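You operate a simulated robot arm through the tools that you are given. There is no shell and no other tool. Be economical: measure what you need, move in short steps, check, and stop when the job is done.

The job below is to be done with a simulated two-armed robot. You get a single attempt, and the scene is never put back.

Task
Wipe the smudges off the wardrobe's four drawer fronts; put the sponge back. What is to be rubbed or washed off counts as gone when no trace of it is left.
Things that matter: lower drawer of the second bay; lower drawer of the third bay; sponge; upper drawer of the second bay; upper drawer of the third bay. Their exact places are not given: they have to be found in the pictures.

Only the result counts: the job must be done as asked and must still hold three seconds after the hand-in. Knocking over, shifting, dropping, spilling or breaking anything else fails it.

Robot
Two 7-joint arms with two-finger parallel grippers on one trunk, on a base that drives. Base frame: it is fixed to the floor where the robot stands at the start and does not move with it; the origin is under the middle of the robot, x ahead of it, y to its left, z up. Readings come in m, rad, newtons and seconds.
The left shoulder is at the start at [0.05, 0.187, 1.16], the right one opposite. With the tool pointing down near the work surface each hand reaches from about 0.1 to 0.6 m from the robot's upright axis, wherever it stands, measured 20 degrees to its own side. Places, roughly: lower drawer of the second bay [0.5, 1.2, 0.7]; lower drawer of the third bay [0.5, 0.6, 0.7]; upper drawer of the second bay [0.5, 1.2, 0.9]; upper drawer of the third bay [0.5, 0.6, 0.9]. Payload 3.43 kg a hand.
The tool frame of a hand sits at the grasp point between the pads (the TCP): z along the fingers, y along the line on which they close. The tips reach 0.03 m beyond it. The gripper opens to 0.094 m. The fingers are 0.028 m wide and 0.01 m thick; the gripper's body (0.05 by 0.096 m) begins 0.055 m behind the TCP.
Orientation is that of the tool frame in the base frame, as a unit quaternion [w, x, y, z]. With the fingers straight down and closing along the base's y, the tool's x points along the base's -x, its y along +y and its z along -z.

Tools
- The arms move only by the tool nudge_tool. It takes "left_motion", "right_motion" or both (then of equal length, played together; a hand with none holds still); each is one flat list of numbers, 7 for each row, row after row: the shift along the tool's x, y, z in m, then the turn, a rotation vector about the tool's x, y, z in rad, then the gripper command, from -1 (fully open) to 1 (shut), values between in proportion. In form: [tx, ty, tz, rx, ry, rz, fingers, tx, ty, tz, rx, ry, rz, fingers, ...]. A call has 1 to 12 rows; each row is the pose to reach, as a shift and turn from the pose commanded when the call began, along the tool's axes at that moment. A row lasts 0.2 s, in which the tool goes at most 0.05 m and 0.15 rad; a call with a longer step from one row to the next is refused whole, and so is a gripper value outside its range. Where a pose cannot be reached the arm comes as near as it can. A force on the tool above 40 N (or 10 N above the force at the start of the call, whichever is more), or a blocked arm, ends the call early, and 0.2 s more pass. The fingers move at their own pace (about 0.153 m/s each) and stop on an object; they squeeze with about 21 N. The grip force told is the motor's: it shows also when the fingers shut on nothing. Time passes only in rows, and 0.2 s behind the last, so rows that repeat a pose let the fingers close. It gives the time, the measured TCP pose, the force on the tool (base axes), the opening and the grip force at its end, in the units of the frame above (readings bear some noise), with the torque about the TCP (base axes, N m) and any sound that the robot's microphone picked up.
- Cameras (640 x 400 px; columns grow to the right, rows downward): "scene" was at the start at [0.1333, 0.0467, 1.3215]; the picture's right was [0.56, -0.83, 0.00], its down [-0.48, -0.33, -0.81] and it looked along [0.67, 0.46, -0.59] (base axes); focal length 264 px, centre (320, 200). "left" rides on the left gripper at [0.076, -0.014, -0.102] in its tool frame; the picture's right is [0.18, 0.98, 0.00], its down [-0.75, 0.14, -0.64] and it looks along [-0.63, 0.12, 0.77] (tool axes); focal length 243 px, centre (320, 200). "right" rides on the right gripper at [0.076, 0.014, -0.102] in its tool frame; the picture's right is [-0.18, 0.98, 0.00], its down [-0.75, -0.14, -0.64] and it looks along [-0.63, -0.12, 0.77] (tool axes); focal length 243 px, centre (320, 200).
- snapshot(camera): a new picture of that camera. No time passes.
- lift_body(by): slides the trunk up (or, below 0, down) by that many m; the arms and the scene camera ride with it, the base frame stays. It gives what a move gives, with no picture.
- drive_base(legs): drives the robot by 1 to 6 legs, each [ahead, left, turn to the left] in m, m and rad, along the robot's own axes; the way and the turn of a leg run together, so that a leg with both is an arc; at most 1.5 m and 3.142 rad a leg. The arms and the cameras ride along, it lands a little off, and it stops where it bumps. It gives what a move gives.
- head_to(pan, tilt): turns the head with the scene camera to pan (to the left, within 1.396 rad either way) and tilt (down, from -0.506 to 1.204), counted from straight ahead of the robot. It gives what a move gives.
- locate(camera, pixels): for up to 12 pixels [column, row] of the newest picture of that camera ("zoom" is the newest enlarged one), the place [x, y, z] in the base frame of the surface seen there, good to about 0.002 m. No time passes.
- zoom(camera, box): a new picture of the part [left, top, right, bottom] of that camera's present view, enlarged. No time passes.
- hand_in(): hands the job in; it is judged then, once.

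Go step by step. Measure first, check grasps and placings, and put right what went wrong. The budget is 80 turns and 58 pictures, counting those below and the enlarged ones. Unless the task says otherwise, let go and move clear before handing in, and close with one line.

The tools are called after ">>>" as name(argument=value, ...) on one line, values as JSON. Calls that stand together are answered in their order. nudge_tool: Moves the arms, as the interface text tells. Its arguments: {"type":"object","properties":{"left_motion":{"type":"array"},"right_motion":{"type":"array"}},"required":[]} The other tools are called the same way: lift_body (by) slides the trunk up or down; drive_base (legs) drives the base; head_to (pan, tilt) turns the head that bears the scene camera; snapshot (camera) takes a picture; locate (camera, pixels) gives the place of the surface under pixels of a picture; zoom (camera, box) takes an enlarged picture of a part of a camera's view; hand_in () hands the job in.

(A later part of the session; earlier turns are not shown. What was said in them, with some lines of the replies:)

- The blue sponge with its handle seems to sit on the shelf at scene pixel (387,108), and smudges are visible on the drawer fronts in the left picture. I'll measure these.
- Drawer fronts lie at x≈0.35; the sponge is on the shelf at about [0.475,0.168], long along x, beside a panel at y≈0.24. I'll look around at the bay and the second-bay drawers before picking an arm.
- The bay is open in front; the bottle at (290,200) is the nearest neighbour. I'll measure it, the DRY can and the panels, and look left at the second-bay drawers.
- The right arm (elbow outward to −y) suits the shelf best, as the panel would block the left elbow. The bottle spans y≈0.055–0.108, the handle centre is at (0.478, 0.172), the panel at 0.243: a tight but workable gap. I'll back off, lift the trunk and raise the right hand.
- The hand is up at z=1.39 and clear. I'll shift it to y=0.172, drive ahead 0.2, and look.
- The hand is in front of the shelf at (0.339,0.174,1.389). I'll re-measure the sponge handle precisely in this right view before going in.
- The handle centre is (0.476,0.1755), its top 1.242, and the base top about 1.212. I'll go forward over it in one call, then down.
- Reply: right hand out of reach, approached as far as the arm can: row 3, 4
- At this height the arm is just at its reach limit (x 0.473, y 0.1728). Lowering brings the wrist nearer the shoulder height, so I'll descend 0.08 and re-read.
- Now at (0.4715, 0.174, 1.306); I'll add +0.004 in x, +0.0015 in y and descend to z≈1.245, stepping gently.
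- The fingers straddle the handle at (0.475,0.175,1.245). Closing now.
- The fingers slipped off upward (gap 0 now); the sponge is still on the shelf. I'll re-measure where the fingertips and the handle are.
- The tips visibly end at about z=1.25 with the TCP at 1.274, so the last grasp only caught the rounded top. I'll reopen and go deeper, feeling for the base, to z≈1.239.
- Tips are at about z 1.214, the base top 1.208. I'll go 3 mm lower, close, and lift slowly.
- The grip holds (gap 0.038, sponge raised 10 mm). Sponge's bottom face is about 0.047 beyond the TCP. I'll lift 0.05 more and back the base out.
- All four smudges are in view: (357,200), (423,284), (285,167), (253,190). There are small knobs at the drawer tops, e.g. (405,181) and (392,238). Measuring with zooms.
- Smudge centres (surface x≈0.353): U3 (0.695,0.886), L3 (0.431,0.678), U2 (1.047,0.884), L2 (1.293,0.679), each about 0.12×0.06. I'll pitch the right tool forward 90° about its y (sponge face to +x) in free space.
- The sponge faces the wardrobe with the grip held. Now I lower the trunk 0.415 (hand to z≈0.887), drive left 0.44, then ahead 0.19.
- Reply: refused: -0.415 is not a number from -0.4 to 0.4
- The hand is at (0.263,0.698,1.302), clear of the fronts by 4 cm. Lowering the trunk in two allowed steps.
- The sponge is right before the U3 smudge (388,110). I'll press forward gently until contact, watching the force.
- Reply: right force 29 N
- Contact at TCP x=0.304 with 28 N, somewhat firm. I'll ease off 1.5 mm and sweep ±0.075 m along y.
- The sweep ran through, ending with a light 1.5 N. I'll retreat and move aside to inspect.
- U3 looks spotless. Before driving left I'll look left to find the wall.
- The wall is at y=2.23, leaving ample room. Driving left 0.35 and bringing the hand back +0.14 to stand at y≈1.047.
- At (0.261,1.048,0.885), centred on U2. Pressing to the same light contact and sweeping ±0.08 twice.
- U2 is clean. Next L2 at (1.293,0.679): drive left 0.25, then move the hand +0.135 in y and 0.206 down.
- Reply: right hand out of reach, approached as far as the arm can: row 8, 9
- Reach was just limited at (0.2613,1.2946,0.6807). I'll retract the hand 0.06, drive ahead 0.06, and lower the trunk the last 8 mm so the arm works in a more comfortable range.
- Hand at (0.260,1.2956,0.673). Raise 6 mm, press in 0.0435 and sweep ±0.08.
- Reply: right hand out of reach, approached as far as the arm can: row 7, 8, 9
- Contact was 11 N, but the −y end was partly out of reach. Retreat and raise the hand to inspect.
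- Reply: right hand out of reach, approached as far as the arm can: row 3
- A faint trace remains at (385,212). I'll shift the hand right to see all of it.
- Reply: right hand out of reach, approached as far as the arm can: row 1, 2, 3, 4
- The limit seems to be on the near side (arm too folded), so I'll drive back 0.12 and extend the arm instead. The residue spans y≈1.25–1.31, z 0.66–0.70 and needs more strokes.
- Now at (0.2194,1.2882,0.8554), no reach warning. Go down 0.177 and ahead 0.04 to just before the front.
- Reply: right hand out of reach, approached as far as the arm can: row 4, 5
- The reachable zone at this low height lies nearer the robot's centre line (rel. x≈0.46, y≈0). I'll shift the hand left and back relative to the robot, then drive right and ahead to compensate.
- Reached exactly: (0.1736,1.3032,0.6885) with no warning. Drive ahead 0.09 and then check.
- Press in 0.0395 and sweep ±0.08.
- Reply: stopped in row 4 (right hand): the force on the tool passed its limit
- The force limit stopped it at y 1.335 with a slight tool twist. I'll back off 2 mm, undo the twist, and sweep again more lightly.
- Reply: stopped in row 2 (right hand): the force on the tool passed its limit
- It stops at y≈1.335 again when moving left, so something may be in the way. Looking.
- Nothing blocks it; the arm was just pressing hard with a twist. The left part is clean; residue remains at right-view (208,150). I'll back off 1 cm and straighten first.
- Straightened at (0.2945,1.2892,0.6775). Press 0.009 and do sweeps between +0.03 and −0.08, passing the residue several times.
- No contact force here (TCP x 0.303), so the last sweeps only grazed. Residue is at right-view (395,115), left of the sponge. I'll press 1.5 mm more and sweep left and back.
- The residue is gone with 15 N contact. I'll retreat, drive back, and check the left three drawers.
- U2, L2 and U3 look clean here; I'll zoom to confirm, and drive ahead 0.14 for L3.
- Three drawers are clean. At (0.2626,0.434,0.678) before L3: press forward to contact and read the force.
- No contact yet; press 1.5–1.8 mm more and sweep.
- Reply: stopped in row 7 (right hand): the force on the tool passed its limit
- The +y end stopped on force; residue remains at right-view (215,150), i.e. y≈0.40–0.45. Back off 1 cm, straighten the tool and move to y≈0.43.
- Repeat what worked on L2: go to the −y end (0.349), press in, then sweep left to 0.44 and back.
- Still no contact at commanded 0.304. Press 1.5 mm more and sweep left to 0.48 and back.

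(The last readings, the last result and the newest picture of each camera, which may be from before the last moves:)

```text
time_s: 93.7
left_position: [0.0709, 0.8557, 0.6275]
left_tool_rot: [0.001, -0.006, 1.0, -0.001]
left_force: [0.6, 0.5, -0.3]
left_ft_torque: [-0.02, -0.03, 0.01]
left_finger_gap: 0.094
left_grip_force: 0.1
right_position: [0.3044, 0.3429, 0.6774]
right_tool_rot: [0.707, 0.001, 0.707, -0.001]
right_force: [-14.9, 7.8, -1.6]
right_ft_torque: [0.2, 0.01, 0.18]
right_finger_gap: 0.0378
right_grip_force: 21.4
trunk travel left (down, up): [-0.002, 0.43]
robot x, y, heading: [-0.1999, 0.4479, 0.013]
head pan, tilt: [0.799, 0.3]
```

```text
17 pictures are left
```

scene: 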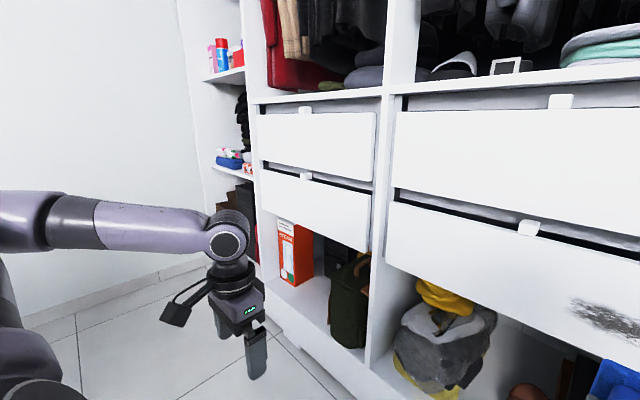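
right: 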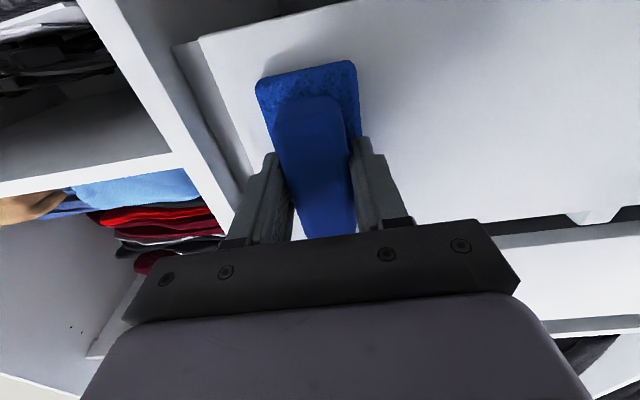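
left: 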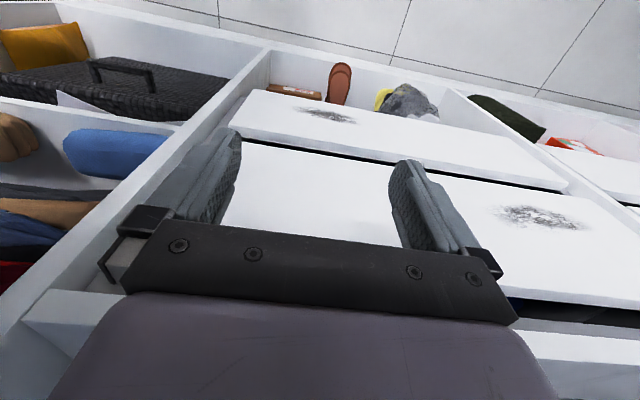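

L3 is clean too. Retreat, drive back, look over all fronts.

>>> nudge_tool(right_motion=[0, 0, -0.03, 0, 0, 0, 1, 0, 0, -0.04, 0, 0, 0, 1, -0.05, 0, -0.04, 0, 0, 0, 1, -0.05, 0, -0.04, 0, 0, 0, 1])

>>> drive_base(legs=[[-0.25, 0, 0]])

>>> lift_body(by=0.21)

>>> lift_body(by=0.212)

>>> head_to(pan=0.5, tilt=0.6)

>>> snapshot(camera="scene")

```text
time_s: 94.7
left_position: [0.0697, 0.8549, 0.6264]
left_tool_rot: [0.0, -0.006, 1.0, 0.0]
left_force: [0.8, 0.0, 0.0]
left_ft_torque: [-0.02, -0.01, -0.01]
left_finger_gap: 0.0943
left_grip_force: 0.0
right_position: [0.266, 0.3443, 0.7279]
right_tool_rot: [0.707, -0.001, 0.707, -0.002]
right_force: [0.6, 0.1, -0.7]
right_ft_torque: [0.0, 0.04, 0.02]
right_finger_gap: 0.0374
right_grip_force: 21.2
trunk travel left (down, up): [-0.002, 0.43]
robot x, y, heading: [-0.1957, 0.4408, 0.008]
head pan, tilt: [0.799, 0.3]
```

```text
time_s: 96.5
left_position: [-0.179, 0.8516, 0.6266]
left_tool_rot: [0.0, -0.006, 1.0, -0.001]
left_force: [0.3, -0.2, 0.4]
left_ft_torque: [0.01, 0.01, -0.02]
left_finger_gap: 0.094
left_grip_force: 0.0
right_position: [0.0158, 0.3402, 0.7276]
right_tool_rot: [0.707, 0.001, 0.707, -0.003]
right_force: [0.2, 0.4, -0.3]
right_ft_torque: [0.0, 0.03, 0.01]
right_finger_gap: 0.0381
right_grip_force: 20.8
trunk travel left (down, up): [-0.002, 0.43]
robot x, y, heading: [-0.4442, 0.4445, 0.009]
head pan, tilt: [0.799, 0.3]
```

```text
time_s: 98.8
left_position: [-0.1784, 0.8518, 0.8359]
left_tool_rot: [0.0, -0.005, 1.0, 0.001]
left_force: [0.1, -0.1, 1.1]
left_ft_torque: [0.03, -0.01, 0.0]
left_finger_gap: 0.0942
left_grip_force: 0.2
right_position: [0.0154, 0.3411, 0.937]
right_tool_rot: [0.707, 0.0, 0.707, -0.002]
right_force: [0.3, 0.8, -0.4]
right_ft_torque: [0.04, -0.01, 0.03]
right_finger_gap: 0.0376
right_grip_force: 21.1
trunk travel left (down, up): [-0.212, 0.22]
robot x, y, heading: [-0.4451, 0.4405, 0.011]
head pan, tilt: [0.799, 0.3]
```

```text
time_s: 101.0
left_position: [-0.1776, 0.8515, 1.0481]
left_tool_rot: [0.0, -0.006, 1.0, -0.001]
left_force: [-0.2, 0.0, -0.2]
left_ft_torque: [0.0, 0.0, 0.0]
left_finger_gap: 0.0939
left_grip_force: 0.1
right_position: [0.0174, 0.3414, 1.1492]
right_tool_rot: [0.707, 0.001, 0.707, -0.003]
right_force: [0.2, -0.5, 0.4]
right_ft_torque: [0.01, 0.04, -0.04]
right_finger_gap: 0.0378
right_grip_force: 21.3
trunk travel left (down, up): [-0.424, 0.008]
robot x, y, heading: [-0.4439, 0.4413, 0.008]
head pan, tilt: [0.799, 0.3]
```

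```text
time_s: 101.8
left_position: [-0.1799, 0.8514, 1.0491]
left_tool_rot: [0.001, -0.005, 1.0, 0.0]
left_force: [0.3, 0.1, 0.0]
left_ft_torque: [0.01, -0.01, -0.02]
left_finger_gap: 0.0939
left_grip_force: 0.1
right_position: [0.0163, 0.34, 1.1497]
right_tool_rot: [0.707, 0.001, 0.707, -0.002]
right_force: [0.8, 0.5, -1.7]
right_ft_torque: [0.05, 0.02, 0.0]
right_finger_gap: 0.0375
right_grip_force: 21.1
trunk travel left (down, up): [-0.424, 0.008]
robot x, y, heading: [-0.4462, 0.4418, 0.014]
head pan, tilt: [0.499, 0.6]
```

```text
16 pictures are left
```

scene: 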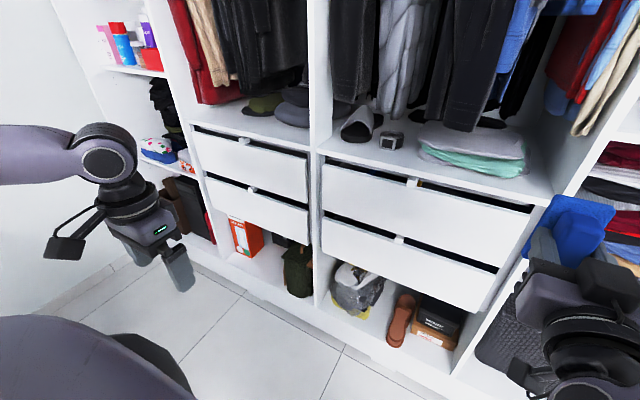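

All fronts appear white; a zoom to verify, then move the hand up 0.155 for turning it back.

>>> zoom(camera="scene", box=[180, 110, 540, 335])

>>> nudge_tool(right_motion=[-0.04, 0, 0, 0, 0, 0, 1, -0.08, 0, 0, 0, 0, 0, 1, -0.12, 0, 0.005, 0, 0, 0, 1, -0.153, 0, 0.01, 0, 0, 0, 1, -0.153, 0, 0.01, 0, 0, 0, 1])

```text
1.78 times, centred on (360, 222) of scene
```

zoom: 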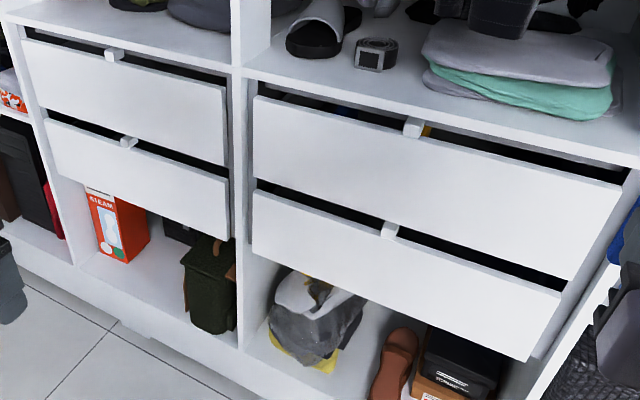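

```text
time_s: 103.0
left_position: [-0.1788, 0.8508, 1.0489]
left_tool_rot: [0.0, -0.005, 1.0, 0.001]
left_force: [0.2, -0.7, -0.7]
left_ft_torque: [-0.01, 0.04, 0.02]
left_finger_gap: 0.0941
left_grip_force: 0.1
right_position: [0.0258, 0.343, 1.3028]
right_tool_rot: [0.707, -0.001, 0.708, -0.003]
right_force: [0.0, 0.3, -1.1]
right_ft_torque: [-0.01, -0.02, -0.01]
right_finger_gap: 0.0377
right_grip_force: 21.7
trunk travel left (down, up): [-0.424, 0.008]
robot x, y, heading: [-0.4459, 0.4428, 0.015]
head pan, tilt: [0.499, 0.6]
```

All four fronts are spotless. Now rotate the tool back to point down.

>>> nudge_tool(right_motion=[0, 0, 0, 0, 0.1428, 0, 1, 0, 0, 0, 0, 0.2856, 0, 1, 0, 0, 0, 0, 0.4284, 0, 1, 0, 0, 0, 0, 0.5712, 0, 1, 0, 0, 0, 0, 0.714, 0, 1, 0, 0, 0, 0, 0.8568, 0, 1, 0, 0, 0, 0, 0.9996, 0, 1, 0, 0, 0, 0, 1.1424, 0, 1, 0, 0, 0, 0, 1.2852, 0, 1, 0, 0, 0, 0, 1.428, 0, 1, 0, 0, 0, 0, 1.5708, 0, 1, 0, 0, 0, 0, 1.5708, 0, 1])

>>> drive_base(legs=[[0, -0.168, -0.012]])

>>> snapshot(camera="right")

```text
time_s: 105.6
left_position: [-0.1797, 0.8528, 1.0488]
left_tool_rot: [0.0, -0.005, 1.0, 0.001]
left_force: [0.6, 0.7, -0.6]
left_ft_torque: [0.01, 0.05, 0.02]
left_finger_gap: 0.0939
left_grip_force: 0.1
right_position: [0.0257, 0.342, 1.3033]
right_tool_rot: [-0.002, 0.001, 1.0, -0.001]
right_force: [-0.4, -0.2, -0.9]
right_ft_torque: [-0.01, -0.01, -0.04]
right_finger_gap: 0.0378
right_grip_force: 20.7
trunk travel left (down, up): [-0.424, 0.008]
robot x, y, heading: [-0.443, 0.4399, 0.009]
head pan, tilt: [0.499, 0.6]
```

```text
time_s: 107.1
left_position: [-0.1729, 0.6814, 1.0482]
left_tool_rot: [0.0, 0.0, 1.0, 0.0]
left_force: [0.1, -0.3, 0.4]
left_ft_torque: [-0.02, 0.02, 0.02]
left_finger_gap: 0.0939
left_grip_force: 0.0
right_position: [0.0248, 0.1688, 1.3018]
right_tool_rot: [0.0, 0.007, 1.0, -0.001]
right_force: [-0.7, 0.3, -0.4]
right_ft_torque: [0.02, 0.01, -0.01]
right_finger_gap: 0.0376
right_grip_force: 20.9
trunk travel left (down, up): [-0.424, 0.008]
robot x, y, heading: [-0.4444, 0.2726, -0.005]
head pan, tilt: [0.499, 0.6]
```

```text
14 pictures are left
```

right: 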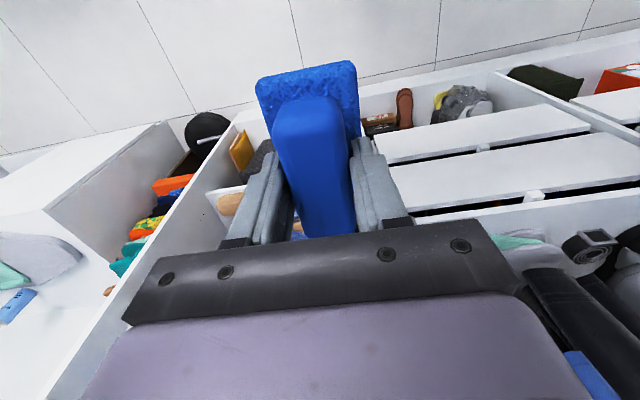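

Tool at (0.0248,0.1688,1.302), with a yaw error of about 0.018 rad. I'll correct yaw and y, then drive ahead 0.42 toward the shelf, and re-read.

>>> nudge_tool(right_motion=[0, 0.006, 0, 0, 0, -0.018, 1, 0, 0.006, 0, 0, 0, -0.018, 1])

>>> drive_base(legs=[[0.3, 0, 0]])

```text
time_s: 107.7
left_position: [-0.1737, 0.6816, 1.0485]
left_tool_rot: [0.0, 0.0, 1.0, 0.0]
left_force: [0.0, -0.7, -0.3]
left_ft_torque: [0.0, 0.05, 0.02]
left_finger_gap: 0.0939
left_grip_force: 0.1
right_position: [0.0251, 0.1766, 1.3028]
right_tool_rot: [0.001, -0.002, 1.0, -0.002]
right_force: [1.1, -0.4, -1.3]
right_ft_torque: [0.01, -0.03, 0.0]
right_finger_gap: 0.0377
right_grip_force: 21.6
trunk travel left (down, up): [-0.424, 0.008]
robot x, y, heading: [-0.4412, 0.2775, -0.002]
head pan, tilt: [0.499, 0.6]
```

```text
time_s: 109.7
left_position: [0.1226, 0.6821, 1.0489]
left_tool_rot: [0.0, 0.0, 1.0, 0.0]
left_force: [-0.7, 0.4, -0.4]
left_ft_torque: [0.01, 0.03, 0.0]
left_finger_gap: 0.094
left_grip_force: 0.0
right_position: [0.3218, 0.1754, 1.3024]
right_tool_rot: [0.0, -0.002, 1.0, -0.001]
right_force: [-0.1, 0.6, -1.1]
right_ft_torque: [0.01, 0.01, 0.0]
right_finger_gap: 0.0378
right_grip_force: 21.2
trunk travel left (down, up): [-0.424, 0.008]
robot x, y, heading: [-0.1448, 0.2724, -0.003]
head pan, tilt: [0.499, 0.6]
```

Well aligned at y=0.175. Drive ahead the remaining 0.148.

>>> drive_base(legs=[[0.148, 0, 0]])

>>> head_to(pan=-0.1, tilt=0.3)

>>> zoom(camera="scene", box=[280, 130, 480, 310])

```text
time_s: 111.1
left_position: [0.2703, 0.6811, 1.0488]
left_tool_rot: [0.0, 0.001, 1.0, 0.0]
left_force: [0.7, -0.5, -0.4]
left_ft_torque: [0.03, 0.03, 0.03]
left_finger_gap: 0.0941
left_grip_force: 0.0
right_position: [0.4701, 0.1756, 1.3015]
right_tool_rot: [-0.001, -0.002, 1.0, -0.001]
right_force: [0.9, 0.1, -1.2]
right_ft_torque: [-0.01, 0.05, -0.03]
right_finger_gap: 0.0379
right_grip_force: 21.5
trunk travel left (down, up): [-0.424, 0.008]
robot x, y, heading: [0.0005, 0.2736, 0.002]
head pan, tilt: [0.499, 0.6]
```

```text
time_s: 112.1
left_position: [0.2691, 0.682, 1.0487]
left_tool_rot: [0.0, -0.001, 1.0, 0.0]
left_force: [0.5, -0.1, 0.7]
left_ft_torque: [0.02, 0.0, 0.02]
left_finger_gap: 0.0939
left_grip_force: 0.0
right_position: [0.47, 0.176, 1.3038]
right_tool_rot: [0.0, -0.003, 1.0, -0.002]
right_force: [-0.5, -0.9, -0.5]
right_ft_torque: [0.0, 0.02, 0.02]
right_finger_gap: 0.0378
right_grip_force: 20.9
trunk travel left (down, up): [-0.424, 0.008]
robot x, y, heading: [-0.0017, 0.2734, 0.005]
head pan, tilt: [-0.099, 0.3]
```

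```text
2.22 times, centred on (380, 220) of scene
```

zoom: 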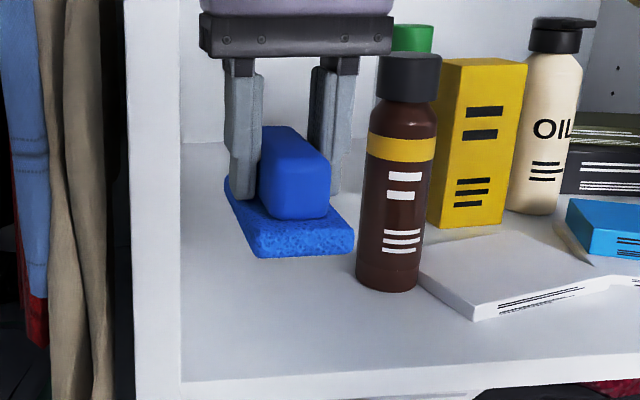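

Hanging over its place at (0.470,0.176,1.3025). Move +0.005 in x and lower to z≈1.239, then feel for contact.

>>> nudge_tool(right_motion=[-0.005, 0, 0.02, 0, 0, 0, 1, -0.005, 0, 0.045, 0, 0, 0, 1, -0.005, 0, 0.06, 0, 0, 0, 1, -0.005, 0, 0.063, 0, 0, 0, 1, -0.005, 0, 0.063, 0, 0, 0, 1])

```text
time_s: 113.3
left_position: [0.2699, 0.6818, 1.0476]
left_tool_rot: [0.0, 0.0, 1.0, 0.0]
left_force: [-0.2, -0.3, -0.6]
left_ft_torque: [0.04, 0.01, 0.0]
left_finger_gap: 0.0941
left_grip_force: 0.0
right_position: [0.4736, 0.1751, 1.2388]
right_tool_rot: [0.001, -0.002, 1.0, -0.001]
right_force: [0.3, -0.1, 0.1]
right_ft_torque: [0.0, -0.02, -0.01]
right_finger_gap: 0.0381
right_grip_force: 20.8
trunk travel left (down, up): [-0.424, 0.008]
robot x, y, heading: [-0.0007, 0.2744, 0.002]
head pan, tilt: [-0.099, 0.3]
```

No contact yet at z 1.2388; lower by 1–2 mm more.

>>> nudge_tool(right_motion=[-0.001, 0, 0.001, 0, 0, 0, 1, -0.001, 0, 0.002, 0, 0, 0, 1, -0.001, 0, 0.002, 0, 0, 0, 1])

```text
time_s: 114.1
left_position: [0.2698, 0.6813, 1.0491]
left_tool_rot: [0.0, 0.0, 1.0, 0.0]
left_force: [0.5, -0.7, -0.5]
left_ft_torque: [0.03, 0.0, 0.02]
left_finger_gap: 0.0939
left_grip_force: 0.0
right_position: [0.4753, 0.1758, 1.238]
right_tool_rot: [0.001, -0.003, 1.0, -0.001]
right_force: [-0.6, 0.8, -0.8]
right_ft_torque: [-0.03, -0.01, 0.03]
right_finger_gap: 0.0379
right_grip_force: 21.7
trunk travel left (down, up): [-0.424, 0.008]
robot x, y, heading: [-0.0008, 0.2742, 0.001]
head pan, tilt: [-0.099, 0.3]
```

>>> nudge_tool(right_motion=[0, 0, 0.001, 0, 0, 0, 1, 0, 0, 0.0015, 0, 0, 0, 1, 0, 0, 0.0015, 0, 0, 0, 1])

>>> zoom(camera="scene", box=[310, 190, 420, 300])

```text
time_s: 114.9
left_position: [0.2701, 0.682, 1.048]
left_tool_rot: [0.001, -0.001, 1.0, 0.0]
left_force: [-0.4, -0.6, 1.3]
left_ft_torque: [0.0, 0.02, 0.02]
left_finger_gap: 0.0941
left_grip_force: 0.0
right_position: [0.4754, 0.1757, 1.237]
right_tool_rot: [0.001, -0.002, 1.0, -0.002]
right_force: [1.6, -0.2, 4.3]
right_ft_torque: [0.08, 0.01, -0.05]
right_finger_gap: 0.0378
right_grip_force: 21.0
trunk travel left (down, up): [-0.424, 0.008]
robot x, y, heading: [0.0026, 0.2726, -0.0]
head pan, tilt: [-0.099, 0.3]
```

```text
3.64 times, centred on (365, 245) of scene
```

zoom: 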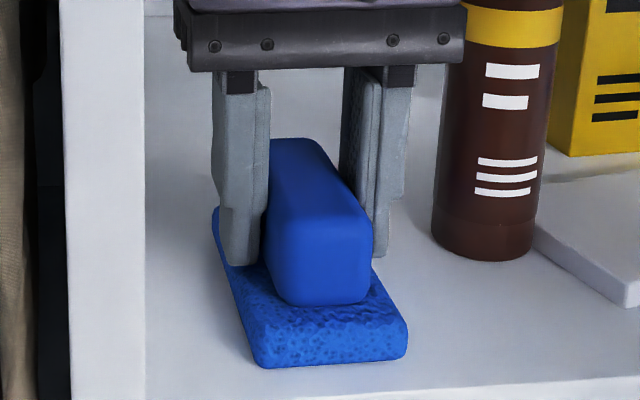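

Touchdown with 4 N upward force; the sponge rests flat. Open to 0.07 and rise straight up.

>>> nudge_tool(right_motion=[0, 0, 0, 0, 0, 0, 0, 0, 0, 0, 0, 0, 0, -0.5, 0, 0, 0, 0, 0, 0, -0.5, 0, 0, -0.03, 0, 0, 0, -0.5, 0, 0, -0.065, 0, 0, 0, -0.5, 0, 0, -0.065, 0, 0, 0, -0.5])

>>> drive_base(legs=[[-0.35, 0, 0]])

>>> snapshot(camera="scene")

```text
time_s: 116.3
left_position: [0.2692, 0.6818, 1.0493]
left_tool_rot: [0.0, 0.001, 1.0, 0.0]
left_force: [0.1, -0.3, 0.2]
left_ft_torque: [-0.02, -0.02, 0.01]
left_finger_gap: 0.094
left_grip_force: 0.0
right_position: [0.4766, 0.1759, 1.3013]
right_tool_rot: [0.0, -0.003, 1.0, 0.0]
right_force: [-0.5, -0.9, 0.8]
right_ft_torque: [0.0, -0.01, 0.0]
right_finger_gap: 0.0707
right_grip_force: 0.1
trunk travel left (down, up): [-0.424, 0.008]
robot x, y, heading: [-0.0001, 0.2733, -0.001]
head pan, tilt: [-0.099, 0.3]
```

```text
time_s: 118.5
left_position: [-0.0756, 0.6826, 1.0487]
left_tool_rot: [0.001, 0.0, 1.0, 0.0]
left_force: [0.0, -0.7, -1.1]
left_ft_torque: [0.03, -0.01, 0.02]
left_finger_gap: 0.0938
left_grip_force: 0.1
right_position: [0.128, 0.1766, 1.3009]
right_tool_rot: [-0.001, -0.002, 1.0, -0.001]
right_force: [-0.5, 0.3, -0.5]
right_ft_torque: [0.0, 0.0, -0.02]
right_finger_gap: 0.0708
right_grip_force: 0.1
trunk travel left (down, up): [-0.424, 0.008]
robot x, y, heading: [-0.349, 0.2744, 0.007]
head pan, tilt: [-0.099, 0.3]
```

```text
11 pictures are left
```

scene: 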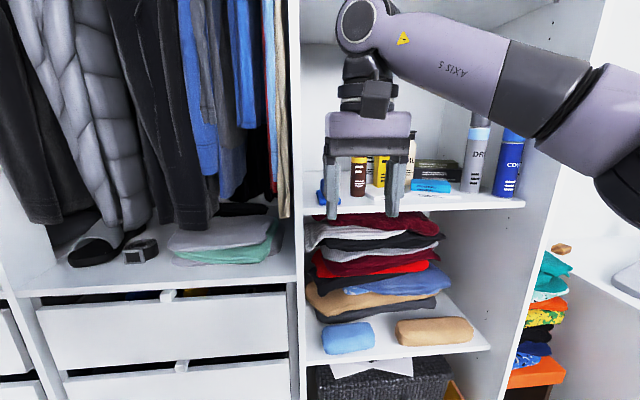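

The hand is clear and the bottles stand. A last check of the sponge in the right view and of the drawer fronts.

>>> snapshot(camera="right")

>>> head_to(pan=0.7, tilt=0.6)

>>> zoom(camera="scene", box=[220, 110, 540, 330])

>>> zoom(camera="scene", box=[320, 150, 520, 330])

```text
10 pictures are left
```

right: 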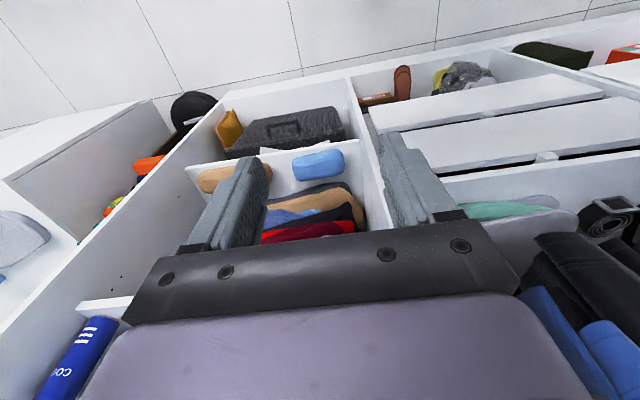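

```text
time_s: 119.7
left_position: [-0.0771, 0.6815, 1.0485]
left_tool_rot: [0.0, 0.0, 1.0, 0.0]
left_force: [0.0, -0.2, -0.2]
left_ft_torque: [-0.01, -0.05, 0.0]
left_finger_gap: 0.0939
left_grip_force: 0.0
right_position: [0.1291, 0.1761, 1.3026]
right_tool_rot: [0.0, -0.002, 1.0, 0.0]
right_force: [-0.2, 0.6, -0.2]
right_ft_torque: [-0.04, -0.01, -0.01]
right_finger_gap: 0.0705
right_grip_force: 0.2
trunk travel left (down, up): [-0.424, 0.008]
robot x, y, heading: [-0.3478, 0.2704, 0.001]
head pan, tilt: [0.7, 0.6]
```

```text
1.82 times, centred on (380, 220) of scene
```

zoom: 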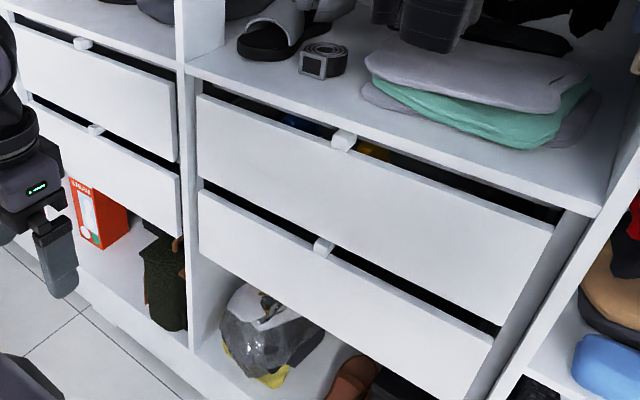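

```text
2.22 times, centred on (420, 240) of scene
```

zoom: 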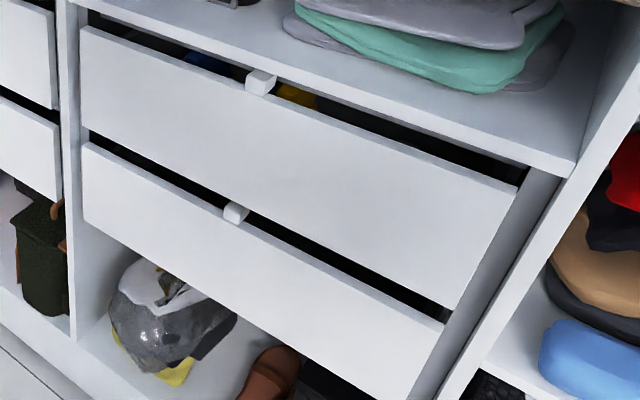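

The fronts are spotless. One last look at the sponge on its shelf.

>>> head_to(pan=0.1, tilt=0.3)

>>> zoom(camera="scene", box=[320, 110, 520, 235])

```text
time_s: 120.7
left_position: [-0.0772, 0.6815, 1.0493]
left_tool_rot: [0.0, 0.0, 1.0, -0.001]
left_force: [0.4, -0.5, -0.1]
left_ft_torque: [0.0, -0.02, 0.01]
left_finger_gap: 0.0941
left_grip_force: 0.0
right_position: [0.1285, 0.1754, 1.3015]
right_tool_rot: [0.0, -0.002, 1.0, -0.001]
right_force: [-0.3, 0.6, 0.0]
right_ft_torque: [-0.01, -0.02, 0.01]
right_finger_gap: 0.0704
right_grip_force: 0.1
trunk travel left (down, up): [-0.424, 0.008]
robot x, y, heading: [-0.3474, 0.2728, 0.0]
head pan, tilt: [0.099, 0.3]
```

```text
3.20 times, centred on (420, 172) of scene
```

zoom: 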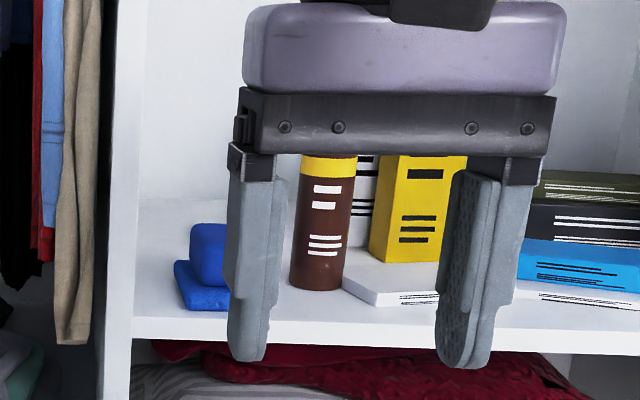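

The sponge sits upright on its spot on the shelf (pixel (205,265)) and the fronts are clean. I'm handing in.

>>> hand_in()

```text
The job is handed in.
```

I wiped all four drawer fronts until no smudge was visible in the close-up pictures. The sponge is back upright in its place on the shelf, nothing else on the shelf looks disturbed, and the job is handed in.
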